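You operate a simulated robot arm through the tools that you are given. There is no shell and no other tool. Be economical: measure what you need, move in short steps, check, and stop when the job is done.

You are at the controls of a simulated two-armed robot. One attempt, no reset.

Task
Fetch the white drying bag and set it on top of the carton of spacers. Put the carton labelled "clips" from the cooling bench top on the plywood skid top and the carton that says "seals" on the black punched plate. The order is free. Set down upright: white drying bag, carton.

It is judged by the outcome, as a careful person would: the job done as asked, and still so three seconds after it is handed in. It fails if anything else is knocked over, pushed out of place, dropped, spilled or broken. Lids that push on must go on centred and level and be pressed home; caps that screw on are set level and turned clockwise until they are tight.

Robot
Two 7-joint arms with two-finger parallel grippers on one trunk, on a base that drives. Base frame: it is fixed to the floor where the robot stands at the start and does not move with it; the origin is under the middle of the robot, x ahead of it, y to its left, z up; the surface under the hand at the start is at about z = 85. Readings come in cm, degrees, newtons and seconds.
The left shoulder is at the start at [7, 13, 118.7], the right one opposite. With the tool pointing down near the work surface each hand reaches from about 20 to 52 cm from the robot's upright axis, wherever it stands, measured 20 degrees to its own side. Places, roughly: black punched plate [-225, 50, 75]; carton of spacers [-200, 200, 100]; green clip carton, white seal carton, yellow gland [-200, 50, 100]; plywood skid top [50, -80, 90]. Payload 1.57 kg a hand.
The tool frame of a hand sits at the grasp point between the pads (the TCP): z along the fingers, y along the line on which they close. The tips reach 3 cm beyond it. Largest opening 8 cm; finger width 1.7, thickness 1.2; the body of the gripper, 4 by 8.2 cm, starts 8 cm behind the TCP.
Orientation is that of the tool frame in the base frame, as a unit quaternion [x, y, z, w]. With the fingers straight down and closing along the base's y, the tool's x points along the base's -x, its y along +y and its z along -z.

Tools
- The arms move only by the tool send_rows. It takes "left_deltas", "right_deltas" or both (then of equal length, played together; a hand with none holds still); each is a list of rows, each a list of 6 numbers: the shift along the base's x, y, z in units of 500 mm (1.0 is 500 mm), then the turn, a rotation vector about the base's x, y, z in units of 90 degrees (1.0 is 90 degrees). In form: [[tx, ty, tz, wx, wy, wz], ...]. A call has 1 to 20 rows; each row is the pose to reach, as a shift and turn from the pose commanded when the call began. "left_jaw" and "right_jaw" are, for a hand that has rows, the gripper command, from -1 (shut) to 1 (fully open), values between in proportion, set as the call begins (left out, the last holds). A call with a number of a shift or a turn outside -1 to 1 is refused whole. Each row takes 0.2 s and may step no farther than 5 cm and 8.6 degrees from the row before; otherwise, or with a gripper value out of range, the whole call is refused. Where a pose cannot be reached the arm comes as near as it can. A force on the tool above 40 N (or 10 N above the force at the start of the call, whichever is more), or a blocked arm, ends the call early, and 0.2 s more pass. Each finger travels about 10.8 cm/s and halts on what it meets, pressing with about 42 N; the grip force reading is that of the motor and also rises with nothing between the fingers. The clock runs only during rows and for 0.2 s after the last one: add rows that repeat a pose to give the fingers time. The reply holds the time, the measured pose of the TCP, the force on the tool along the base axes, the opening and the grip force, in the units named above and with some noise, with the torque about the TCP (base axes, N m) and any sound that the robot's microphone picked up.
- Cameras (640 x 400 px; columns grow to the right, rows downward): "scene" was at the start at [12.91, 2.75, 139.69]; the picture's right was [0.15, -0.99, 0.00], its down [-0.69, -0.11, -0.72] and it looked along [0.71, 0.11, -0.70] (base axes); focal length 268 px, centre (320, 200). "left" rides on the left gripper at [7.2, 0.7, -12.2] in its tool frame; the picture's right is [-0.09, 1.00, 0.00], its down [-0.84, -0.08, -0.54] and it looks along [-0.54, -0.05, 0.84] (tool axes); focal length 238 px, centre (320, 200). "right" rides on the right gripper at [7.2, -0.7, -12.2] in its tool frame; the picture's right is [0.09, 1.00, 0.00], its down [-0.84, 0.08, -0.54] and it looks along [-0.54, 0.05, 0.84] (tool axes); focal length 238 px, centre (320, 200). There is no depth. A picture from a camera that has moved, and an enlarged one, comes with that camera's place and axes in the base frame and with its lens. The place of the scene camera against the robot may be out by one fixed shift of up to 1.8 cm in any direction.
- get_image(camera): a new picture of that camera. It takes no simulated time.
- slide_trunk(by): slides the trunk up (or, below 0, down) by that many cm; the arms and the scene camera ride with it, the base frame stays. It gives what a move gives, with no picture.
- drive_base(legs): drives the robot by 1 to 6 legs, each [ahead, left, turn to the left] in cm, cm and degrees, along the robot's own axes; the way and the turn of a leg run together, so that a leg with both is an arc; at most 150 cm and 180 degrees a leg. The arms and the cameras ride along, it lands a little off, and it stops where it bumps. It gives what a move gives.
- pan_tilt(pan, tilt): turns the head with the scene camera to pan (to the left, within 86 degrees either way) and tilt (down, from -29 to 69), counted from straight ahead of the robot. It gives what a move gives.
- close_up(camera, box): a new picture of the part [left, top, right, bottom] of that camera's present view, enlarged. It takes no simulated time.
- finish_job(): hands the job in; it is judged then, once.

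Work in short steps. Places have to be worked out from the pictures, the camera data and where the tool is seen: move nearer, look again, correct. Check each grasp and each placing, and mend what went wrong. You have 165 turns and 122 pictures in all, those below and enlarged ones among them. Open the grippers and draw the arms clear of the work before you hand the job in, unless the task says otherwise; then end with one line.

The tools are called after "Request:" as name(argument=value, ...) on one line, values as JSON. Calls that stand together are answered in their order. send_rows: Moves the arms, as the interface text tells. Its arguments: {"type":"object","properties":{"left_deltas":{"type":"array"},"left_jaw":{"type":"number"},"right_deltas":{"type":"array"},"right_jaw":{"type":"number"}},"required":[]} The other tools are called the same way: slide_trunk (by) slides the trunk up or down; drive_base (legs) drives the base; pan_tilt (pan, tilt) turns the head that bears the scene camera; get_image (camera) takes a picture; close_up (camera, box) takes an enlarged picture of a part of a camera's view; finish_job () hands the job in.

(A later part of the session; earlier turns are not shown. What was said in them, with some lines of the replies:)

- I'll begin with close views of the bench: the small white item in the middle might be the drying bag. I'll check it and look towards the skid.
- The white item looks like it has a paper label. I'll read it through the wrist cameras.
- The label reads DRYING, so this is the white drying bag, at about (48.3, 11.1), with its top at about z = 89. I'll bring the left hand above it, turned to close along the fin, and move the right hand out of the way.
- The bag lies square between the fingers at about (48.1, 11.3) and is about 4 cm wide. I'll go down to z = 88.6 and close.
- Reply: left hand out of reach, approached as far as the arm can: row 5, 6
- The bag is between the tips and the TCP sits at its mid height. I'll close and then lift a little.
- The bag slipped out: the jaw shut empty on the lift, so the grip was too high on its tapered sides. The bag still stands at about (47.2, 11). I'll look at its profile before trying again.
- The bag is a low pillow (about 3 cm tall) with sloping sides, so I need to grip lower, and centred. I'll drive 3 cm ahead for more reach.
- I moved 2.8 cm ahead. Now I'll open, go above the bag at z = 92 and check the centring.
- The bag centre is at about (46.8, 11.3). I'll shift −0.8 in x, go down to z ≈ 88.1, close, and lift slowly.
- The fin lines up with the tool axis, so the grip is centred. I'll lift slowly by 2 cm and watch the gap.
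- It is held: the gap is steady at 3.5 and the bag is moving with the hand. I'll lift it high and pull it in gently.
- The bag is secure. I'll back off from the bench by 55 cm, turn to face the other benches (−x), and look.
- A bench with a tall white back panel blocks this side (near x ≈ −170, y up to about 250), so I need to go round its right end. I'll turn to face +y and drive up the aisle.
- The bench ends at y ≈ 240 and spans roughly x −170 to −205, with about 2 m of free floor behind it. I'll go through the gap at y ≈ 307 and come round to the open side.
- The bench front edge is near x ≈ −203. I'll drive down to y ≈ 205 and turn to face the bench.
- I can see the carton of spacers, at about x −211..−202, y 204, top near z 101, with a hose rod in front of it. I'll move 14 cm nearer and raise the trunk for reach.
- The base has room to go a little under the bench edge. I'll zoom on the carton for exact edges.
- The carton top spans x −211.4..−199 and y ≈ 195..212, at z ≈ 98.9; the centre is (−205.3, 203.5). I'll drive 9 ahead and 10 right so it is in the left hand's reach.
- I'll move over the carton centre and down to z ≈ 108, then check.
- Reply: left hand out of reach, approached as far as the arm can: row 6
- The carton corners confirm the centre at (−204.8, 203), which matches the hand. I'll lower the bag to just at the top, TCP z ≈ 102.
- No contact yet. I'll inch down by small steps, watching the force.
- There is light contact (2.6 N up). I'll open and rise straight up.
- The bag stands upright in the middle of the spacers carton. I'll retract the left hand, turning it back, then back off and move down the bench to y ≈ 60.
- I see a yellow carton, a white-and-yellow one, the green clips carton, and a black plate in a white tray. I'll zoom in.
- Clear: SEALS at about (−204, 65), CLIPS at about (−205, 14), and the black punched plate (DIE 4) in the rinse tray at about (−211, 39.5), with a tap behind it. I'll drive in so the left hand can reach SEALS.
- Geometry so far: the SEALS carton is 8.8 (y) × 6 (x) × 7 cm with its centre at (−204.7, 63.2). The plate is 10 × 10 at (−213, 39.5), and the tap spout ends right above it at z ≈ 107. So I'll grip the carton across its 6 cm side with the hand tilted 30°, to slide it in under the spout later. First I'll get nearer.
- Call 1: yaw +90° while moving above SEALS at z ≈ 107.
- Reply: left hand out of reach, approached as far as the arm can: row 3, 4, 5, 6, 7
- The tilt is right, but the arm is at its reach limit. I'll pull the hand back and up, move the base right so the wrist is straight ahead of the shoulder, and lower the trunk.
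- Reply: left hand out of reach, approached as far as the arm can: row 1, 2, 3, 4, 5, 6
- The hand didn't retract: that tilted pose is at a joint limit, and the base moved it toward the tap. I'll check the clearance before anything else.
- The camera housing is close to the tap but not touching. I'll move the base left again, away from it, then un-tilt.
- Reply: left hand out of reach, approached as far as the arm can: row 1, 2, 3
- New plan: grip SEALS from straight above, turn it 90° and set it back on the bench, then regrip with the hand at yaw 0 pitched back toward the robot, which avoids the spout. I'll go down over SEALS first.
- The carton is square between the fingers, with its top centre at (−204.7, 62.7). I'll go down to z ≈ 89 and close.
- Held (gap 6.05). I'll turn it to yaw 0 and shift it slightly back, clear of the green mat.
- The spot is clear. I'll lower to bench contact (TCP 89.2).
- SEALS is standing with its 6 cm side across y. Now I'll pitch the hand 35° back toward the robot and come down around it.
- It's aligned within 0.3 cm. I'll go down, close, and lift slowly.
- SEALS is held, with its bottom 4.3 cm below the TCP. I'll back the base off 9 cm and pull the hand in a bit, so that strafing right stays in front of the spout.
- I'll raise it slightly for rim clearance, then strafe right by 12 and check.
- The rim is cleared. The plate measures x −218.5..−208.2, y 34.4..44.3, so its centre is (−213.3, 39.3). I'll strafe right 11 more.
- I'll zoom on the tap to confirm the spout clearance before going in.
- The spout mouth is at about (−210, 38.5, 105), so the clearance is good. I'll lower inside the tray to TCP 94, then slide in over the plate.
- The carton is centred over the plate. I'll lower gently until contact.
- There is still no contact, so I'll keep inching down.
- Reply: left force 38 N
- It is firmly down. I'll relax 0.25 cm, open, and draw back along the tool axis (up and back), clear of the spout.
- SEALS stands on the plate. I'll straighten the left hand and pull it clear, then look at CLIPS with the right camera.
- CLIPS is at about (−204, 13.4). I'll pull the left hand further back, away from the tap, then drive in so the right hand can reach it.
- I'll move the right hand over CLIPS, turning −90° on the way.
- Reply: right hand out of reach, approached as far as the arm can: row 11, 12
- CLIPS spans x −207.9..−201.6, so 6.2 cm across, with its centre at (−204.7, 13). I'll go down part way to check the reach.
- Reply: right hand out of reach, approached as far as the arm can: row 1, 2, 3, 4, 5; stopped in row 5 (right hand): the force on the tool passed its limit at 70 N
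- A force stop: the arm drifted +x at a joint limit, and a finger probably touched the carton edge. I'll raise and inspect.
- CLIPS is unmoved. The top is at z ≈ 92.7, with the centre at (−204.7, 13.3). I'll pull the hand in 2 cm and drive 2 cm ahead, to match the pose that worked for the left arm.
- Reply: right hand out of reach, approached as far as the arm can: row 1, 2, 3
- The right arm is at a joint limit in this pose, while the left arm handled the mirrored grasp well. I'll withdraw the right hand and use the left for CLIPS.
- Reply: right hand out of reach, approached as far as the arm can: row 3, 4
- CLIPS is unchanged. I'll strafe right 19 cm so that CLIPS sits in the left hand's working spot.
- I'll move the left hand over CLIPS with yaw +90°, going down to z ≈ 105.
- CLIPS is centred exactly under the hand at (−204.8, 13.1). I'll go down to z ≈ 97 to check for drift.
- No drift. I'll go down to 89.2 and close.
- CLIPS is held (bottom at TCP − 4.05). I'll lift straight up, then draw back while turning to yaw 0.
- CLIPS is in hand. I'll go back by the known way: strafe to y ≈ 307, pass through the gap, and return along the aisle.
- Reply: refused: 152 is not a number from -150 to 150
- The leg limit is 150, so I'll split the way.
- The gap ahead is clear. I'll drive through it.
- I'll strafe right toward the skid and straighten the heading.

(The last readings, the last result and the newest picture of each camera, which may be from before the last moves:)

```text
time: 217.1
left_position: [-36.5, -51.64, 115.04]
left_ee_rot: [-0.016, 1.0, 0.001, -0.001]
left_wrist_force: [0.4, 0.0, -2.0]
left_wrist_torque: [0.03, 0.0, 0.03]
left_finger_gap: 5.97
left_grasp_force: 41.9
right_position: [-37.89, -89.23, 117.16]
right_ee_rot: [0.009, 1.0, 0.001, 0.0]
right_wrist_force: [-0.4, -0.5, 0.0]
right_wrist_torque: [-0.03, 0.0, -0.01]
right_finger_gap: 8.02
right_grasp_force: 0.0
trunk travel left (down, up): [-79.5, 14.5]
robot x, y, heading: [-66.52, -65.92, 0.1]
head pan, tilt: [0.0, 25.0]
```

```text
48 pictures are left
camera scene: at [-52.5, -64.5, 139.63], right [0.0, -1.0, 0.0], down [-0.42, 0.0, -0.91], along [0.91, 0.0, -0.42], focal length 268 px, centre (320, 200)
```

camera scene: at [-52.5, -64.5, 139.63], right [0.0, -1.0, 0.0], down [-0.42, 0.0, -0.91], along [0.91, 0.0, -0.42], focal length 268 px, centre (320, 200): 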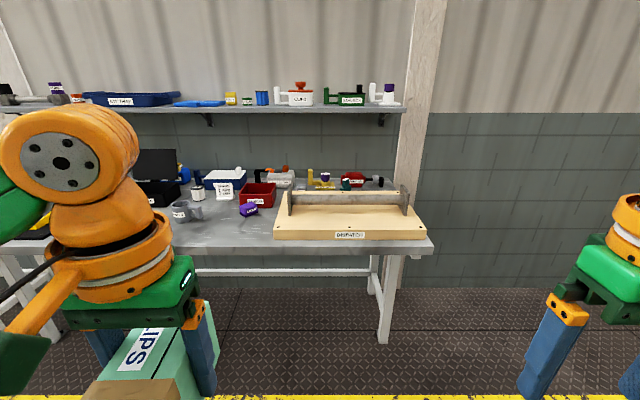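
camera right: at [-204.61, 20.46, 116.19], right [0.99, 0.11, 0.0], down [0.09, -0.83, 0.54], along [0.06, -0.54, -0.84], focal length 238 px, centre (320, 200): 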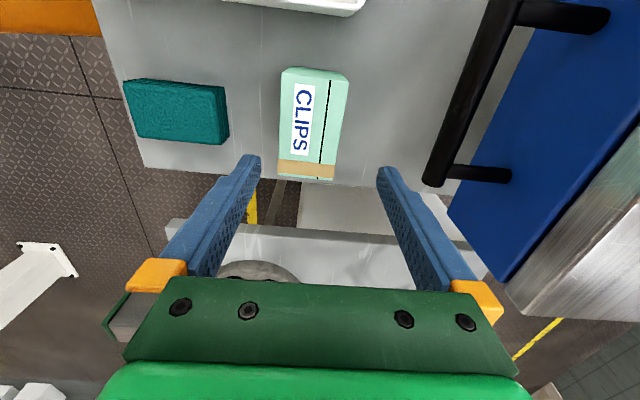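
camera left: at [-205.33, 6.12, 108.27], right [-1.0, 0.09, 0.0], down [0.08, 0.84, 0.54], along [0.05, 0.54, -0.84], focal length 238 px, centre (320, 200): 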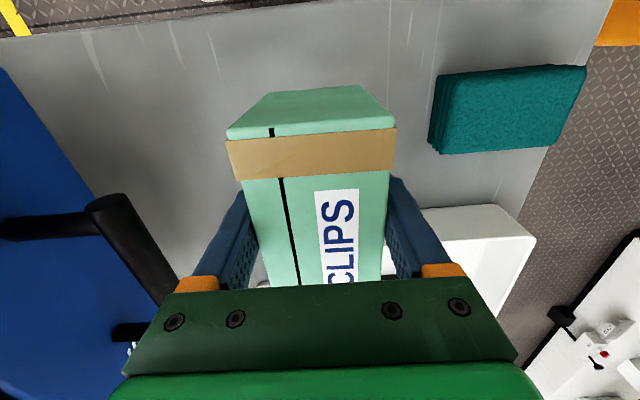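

The plywood skid spans y ≈ −48..−104 and starts at x ≈ 32, with a metal bar standing across it. I'll drive nearer and look down.

Request:
drive_base(legs=[[52, -14, 0]])

Request:
pan_tilt(pan=0, tilt=45)

Request:
get_image(camera="scene")

Request:
get_image(camera="left")

```text
time: 220.3
left_position: [16.94, -65.82, 115.14]
left_ee_rot: [-0.014, 1.0, 0.0, 0.0]
left_wrist_force: [-1.1, 0.3, -3.1]
left_wrist_torque: [0.01, -0.02, -0.01]
left_finger_gap: 5.98
left_grasp_force: 42.0
right_position: [15.35, -103.56, 117.19]
right_ee_rot: [0.011, 1.0, 0.001, 0.002]
right_wrist_force: [0.7, 0.3, -0.3]
right_wrist_torque: [0.01, 0.01, -0.01]
right_finger_gap: 7.99
right_grasp_force: 0.1
trunk travel left (down, up): [-79.5, 14.5]
robot x, y, heading: [-13.15, -80.19, -0.4]
head pan, tilt: [0.0, 25.0]
```

```text
time: 221.1
left_position: [17.09, -65.85, 115.01]
left_ee_rot: [-0.014, 1.0, 0.001, -0.001]
left_wrist_force: [-0.1, 0.9, -2.4]
left_wrist_torque: [-0.01, -0.02, 0.02]
left_finger_gap: 5.98
left_grasp_force: 42.2
right_position: [15.44, -103.45, 117.08]
right_ee_rot: [0.01, 1.0, 0.001, 0.001]
right_wrist_force: [0.3, 0.3, -0.4]
right_wrist_torque: [0.0, -0.03, 0.01]
right_finger_gap: 8.02
right_grasp_force: 0.0
trunk travel left (down, up): [-79.5, 14.5]
robot x, y, heading: [-13.39, -80.6, -0.3]
head pan, tilt: [0.0, 45.0]
```

```text
47 pictures are left
camera scene: at [-0.04, -78.72, 136.58], right [0.0, -1.0, 0.0], down [-0.71, 0.0, -0.71], along [0.71, 0.0, -0.71], focal length 268 px, centre (320, 200)
```

scene: 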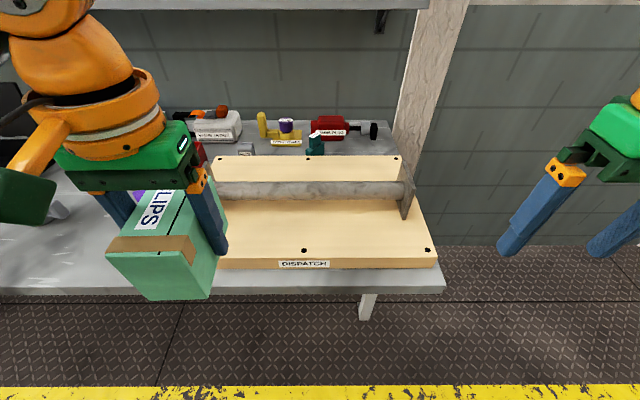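

```text
46 pictures are left
camera left: at [10.01, -65.41, 127.24], right [0.06, 1.0, 0.0], down [0.84, -0.05, 0.54], along [0.54, -0.03, -0.84], focal length 238 px, centre (320, 200)
```

left: 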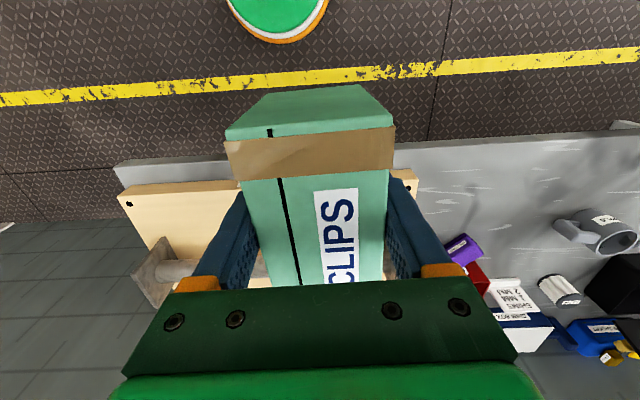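

Skid top: z ≈ 89.3, x 30..66; the bar with end flanges sits at x ≳ 41. The front strip is free, so I'll set CLIPS there lengthwise along y at about (35, −74). First a small base adjustment, then turn the hand +90° high up.

Request:
drive_base(legs=[[3, -3, 0.3]])

Request:
send_rows(left_deltas=[[0.02, -0.01, 0, 0, 0, 0.09], [0.04, -0.02, 0, 0, 0, 0.18], [0.06, -0.03, 0, 0, 0, 0.27], [0.08, -0.04, 0, 0, 0, 0.36], [0.11, -0.05, 0, 0, 0, 0.45], [0.14, -0.06, -0.02, 0, 0, 0.54], [0.17, -0.07, -0.04, 0, 0, 0.63], [0.2, -0.08, -0.06, 0, 0, 0.72], [0.23, -0.09, -0.09, 0, 0, 0.81], [0.26, -0.1, -0.12, 0, 0, 0.9], [0.28, -0.1, -0.15, 0, 0, 0.985], [0.28, -0.1, -0.15, 0, 0, 0.985]])

Request:
get_image(camera="scene")

Request:
get_image(camera="left")

```text
time: 222.0
left_position: [19.51, -68.32, 115.21]
left_ee_rot: [-0.018, 1.0, -0.002, 0.002]
left_wrist_force: [-0.9, 0.4, -1.2]
left_wrist_torque: [-0.02, -0.04, 0.0]
left_finger_gap: 5.96
left_grasp_force: 42.1
right_position: [18.06, -105.73, 117.38]
right_ee_rot: [0.007, 1.0, -0.001, 0.004]
right_wrist_force: [-1.2, 1.3, -1.0]
right_wrist_torque: [-0.09, 0.0, -0.01]
right_finger_gap: 8.0
right_grasp_force: 0.2
trunk travel left (down, up): [-79.5, 14.5]
robot x, y, heading: [-10.11, -83.01, 0.5]
head pan, tilt: [0.0, 45.0]
```

```text
time: 224.6
left_position: [34.15, -73.77, 107.53]
left_ee_rot: [0.712, -0.703, -0.001, 0.002]
left_wrist_force: [0.5, 0.2, -1.4]
left_wrist_torque: [0.04, 0.0, 0.01]
left_finger_gap: 5.96
left_grasp_force: 42.1
right_position: [18.66, -106.32, 117.01]
right_ee_rot: [0.007, 1.0, 0.001, 0.001]
right_wrist_force: [0.3, -0.2, -0.1]
right_wrist_torque: [-0.01, 0.03, 0.03]
right_finger_gap: 8.0
right_grasp_force: 0.1
trunk travel left (down, up): [-79.5, 14.5]
robot x, y, heading: [-9.92, -83.17, -0.0]
head pan, tilt: [0.0, 45.0]
```

```text
45 pictures are left
camera scene: at [2.92, -81.62, 136.58], right [0.0, -1.0, 0.0], down [-0.71, 0.0, -0.71], along [0.71, 0.0, -0.71], focal length 268 px, centre (320, 200)
```

scene: 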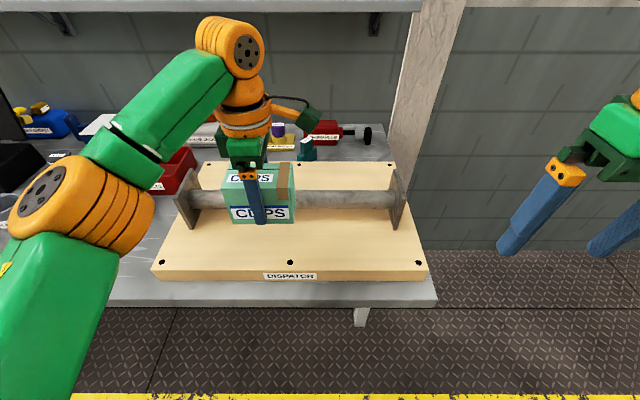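

```text
44 pictures are left
camera left: at [33.56, -80.88, 119.76], right [-1.0, 0.08, 0.0], down [0.07, 0.84, 0.54], along [0.04, 0.54, -0.84], focal length 238 px, centre (320, 200)
```

left: 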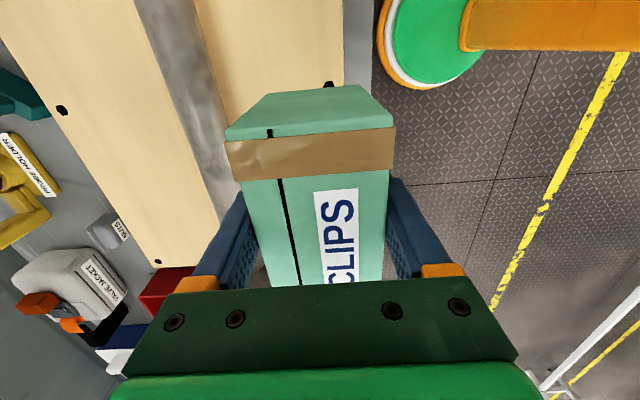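

The free strip runs x 30.7..44 (the rod's front). I'll centre CLIPS at x = 36.6 and go down to z = 95.

Request:
send_rows(left_deltas=[[0.025, 0, -0.02, 0, 0, 0], [0.049, 0, -0.07, 0, 0, 0], [0.049, 0, -0.13, 0, 0, 0], [0.049, 0, -0.19, 0, 0, 0], [0.049, 0, -0.24, 0, 0, 0], [0.049, 0, -0.24, 0, 0, 0]])

Request:
get_image(camera="scene")

```text
time: 226.0
left_position: [36.61, -73.8, 95.42]
left_ee_rot: [0.711, -0.703, 0.0, 0.0]
left_wrist_force: [-1.3, -0.2, -2.1]
left_wrist_torque: [0.0, 0.0, -0.01]
left_finger_gap: 5.96
left_grasp_force: 42.2
right_position: [18.7, -106.32, 117.15]
right_ee_rot: [0.007, 1.0, 0.001, 0.001]
right_wrist_force: [-0.1, -0.6, 0.0]
right_wrist_torque: [0.03, -0.03, 0.01]
right_finger_gap: 8.01
right_grasp_force: 0.0
trunk travel left (down, up): [-79.5, 14.5]
robot x, y, heading: [-10.34, -82.83, 0.1]
head pan, tilt: [0.0, 45.0]
```

```text
43 pictures are left
camera scene: at [2.93, -81.63, 136.57], right [0.0, -1.0, 0.0], down [-0.71, 0.0, -0.71], along [0.71, 0.0, -0.71], focal length 268 px, centre (320, 200)
```

scene: 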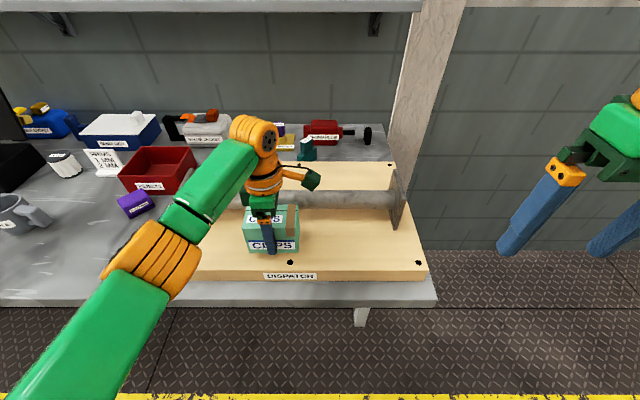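

Request:
send_rows(left_deltas=[[0, 0, -0.015, 0, 0, 0], [0, 0, -0.03, 0, 0, 0], [0, 0, -0.03, 0, 0, 0]])

Request:
send_rows(left_deltas=[[0, 0, -0.005, 0, 0, 0], [0, 0, -0.01, 0, 0, 0], [0, 0, -0.01, 0, 0, 0]])

```text
time: 226.8
left_position: [36.53, -73.67, 94.06]
left_ee_rot: [0.711, -0.703, 0.0, 0.001]
left_wrist_force: [0.4, -0.9, -1.6]
left_wrist_torque: [0.04, -0.04, 0.03]
left_finger_gap: 5.97
left_grasp_force: 41.9
right_position: [18.66, -106.28, 117.15]
right_ee_rot: [0.006, 1.0, 0.001, 0.001]
right_wrist_force: [-0.1, -0.7, -0.3]
right_wrist_torque: [0.03, 0.01, 0.0]
right_finger_gap: 7.99
right_grasp_force: 0.1
trunk travel left (down, up): [-79.5, 14.5]
robot x, y, heading: [-9.85, -83.16, 0.1]
head pan, tilt: [0.0, 45.0]
```

```text
time: 227.6
left_position: [36.48, -73.68, 93.55]
left_ee_rot: [0.711, -0.703, 0.001, 0.001]
left_wrist_force: [3.6, 1.3, 6.7]
left_wrist_torque: [0.12, 0.01, -0.01]
left_finger_gap: 5.94
left_grasp_force: 41.9
right_position: [18.51, -106.32, 117.11]
right_ee_rot: [0.006, 1.0, 0.0, 0.002]
right_wrist_force: [1.4, -0.3, -0.2]
right_wrist_torque: [-0.04, 0.02, 0.02]
right_finger_gap: 8.0
right_grasp_force: 0.0
trunk travel left (down, up): [-79.5, 14.5]
robot x, y, heading: [-10.07, -83.41, 0.0]
head pan, tilt: [0.0, 45.0]
```

Contact (6.7 N) at TCP 93.55, as expected. I'll open and rise straight up.

Request:
send_rows(left_deltas=[[0, 0, 0, 0, 0, 0], [0, 0, 0, 0, 0, 0], [0, 0, 0.02, 0, 0, 0], [0, 0, 0.07, 0, 0, 0], [0, 0, 0.14, 0, 0, 0], [0, 0, 0.22, 0, 0, 0], [-0.03, 0, 0.3, 0, 0, 0], [-0.09, 0.02, 0.38, 0, 0, 0], [-0.17, 0.04, 0.4, 0, 0, 0]], left_jaw=1)

Request:
close_up(camera="scene", box=[140, 120, 460, 320])

Request:
get_image(camera="left")

```text
refused: row 8 steps farther than a row can; nothing moved
```

```text
2.00 times, centred on (300, 220) of scene
camera zoom: at [2.84, -81.65, 136.6], right [0.0, -1.0, 0.0], down [-0.71, 0.0, -0.71], along [0.71, 0.0, -0.71], focal length 535 px, centre (360, 160)
```

zoom: 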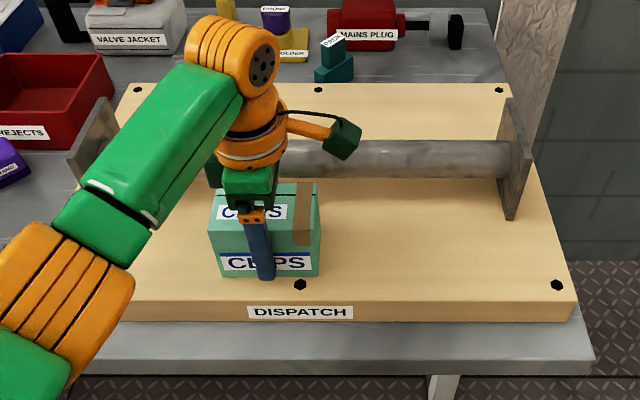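

```text
41 pictures are left
camera left: at [35.96, -80.84, 105.75], right [-1.0, 0.08, 0.0], down [0.07, 0.84, 0.54], along [0.04, 0.54, -0.84], focal length 238 px, centre (320, 200)
```

left: 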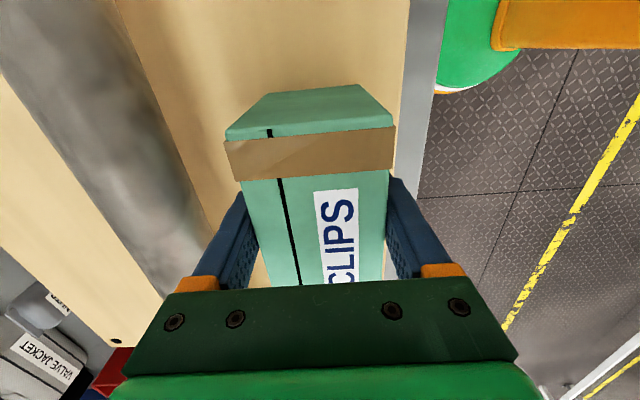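

A step was too large and nothing moved. I'll resend with smaller steps.

Request:
send_rows(left_deltas=[[0, 0, 0, 0, 0, 0], [0, 0, 0, 0, 0, 0], [0, 0, 0.02, 0, 0, 0], [0, 0, 0.07, 0, 0, 0], [0, 0, 0.14, 0, 0, 0], [0, 0, 0.21, 0, 0, 0], [0, 0, 0.28, 0, 0, 0], [-0.03, 0.01, 0.34, 0, 0, 0], [-0.09, 0.02, 0.38, 0, 0, 0], [-0.16, 0.04, 0.4, 0, 0, 0]], left_jaw=1)

Request:
close_up(camera="scene", box=[140, 120, 460, 320])

```text
time: 229.8
left_position: [34.34, -73.21, 112.12]
left_ee_rot: [0.711, -0.704, 0.001, 0.001]
left_wrist_force: [-0.7, 0.4, 0.8]
left_wrist_torque: [0.0, 0.0, 0.02]
left_finger_gap: 8.02
left_grasp_force: 0.0
left hand out of reach, approached as far as the arm can: row 7, 9, 10
right_position: [18.69, -106.29, 117.12]
right_ee_rot: [0.007, 1.0, 0.001, 0.001]
right_wrist_force: [0.2, -0.5, 0.1]
right_wrist_torque: [0.02, -0.01, -0.01]
right_finger_gap: 8.03
right_grasp_force: 0.0
trunk travel left (down, up): [-79.5, 14.5]
robot x, y, heading: [-9.81, -83.22, 0.3]
head pan, tilt: [0.0, 45.0]
```

```text
2.00 times, centred on (300, 220) of scene
camera zoom: at [2.94, -81.68, 136.57], right [0.0, -1.0, 0.0], down [-0.71, 0.0, -0.71], along [0.71, 0.0, -0.71], focal length 535 px, centre (360, 160)
```

zoom: 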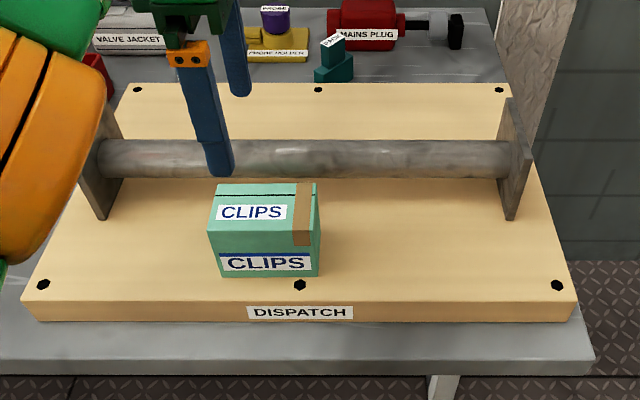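

CLIPS stands upright on the skid, and the hand is clear above it with the gripper open. I'll back the robot away and take a last look.

Request:
drive_base(legs=[[-35, 0, 0]])

Request:
get_image(camera="scene")

```text
time: 232.0
left_position: [0.36, -73.47, 112.18]
left_ee_rot: [0.709, -0.705, 0.0, 0.002]
left_wrist_force: [0.3, 0.2, -0.2]
left_wrist_torque: [0.01, 0.0, 0.0]
left_finger_gap: 7.98
left_grasp_force: 0.0
right_position: [-15.64, -106.48, 117.07]
right_ee_rot: [0.01, 1.0, 0.0, 0.0]
right_wrist_force: [-0.1, 0.2, -0.4]
right_wrist_torque: [-0.01, 0.01, -0.02]
right_finger_gap: 8.0
right_grasp_force: 0.0
trunk travel left (down, up): [-79.5, 14.5]
robot x, y, heading: [-44.71, -82.82, -0.3]
head pan, tilt: [0.0, 45.0]
```

```text
39 pictures are left
camera scene: at [-31.27, -81.7, 136.55], right [0.0, -1.0, 0.0], down [-0.71, 0.0, -0.71], along [0.71, 0.0, -0.71], focal length 268 px, centre (320, 200)
```

scene: 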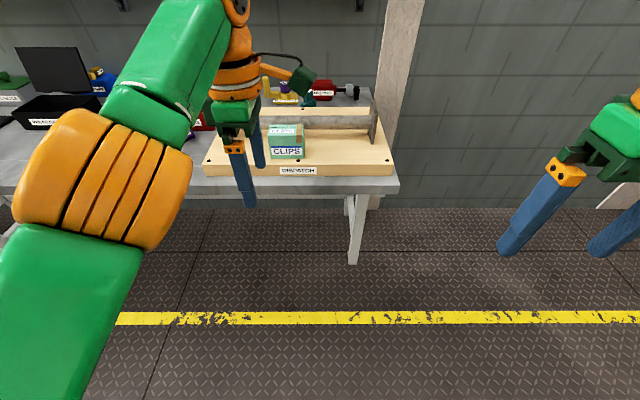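

All three items are in place and both arms are clear with the grippers open, so I'm handing the job in.

Request:
finish_job()

```text
The job is handed in.
```

The job is handed in: the white drying bag is on the spacers carton, the "seals" carton is on the black punched plate, and the "clips" carton is on the plywood skid top; all three are upright.
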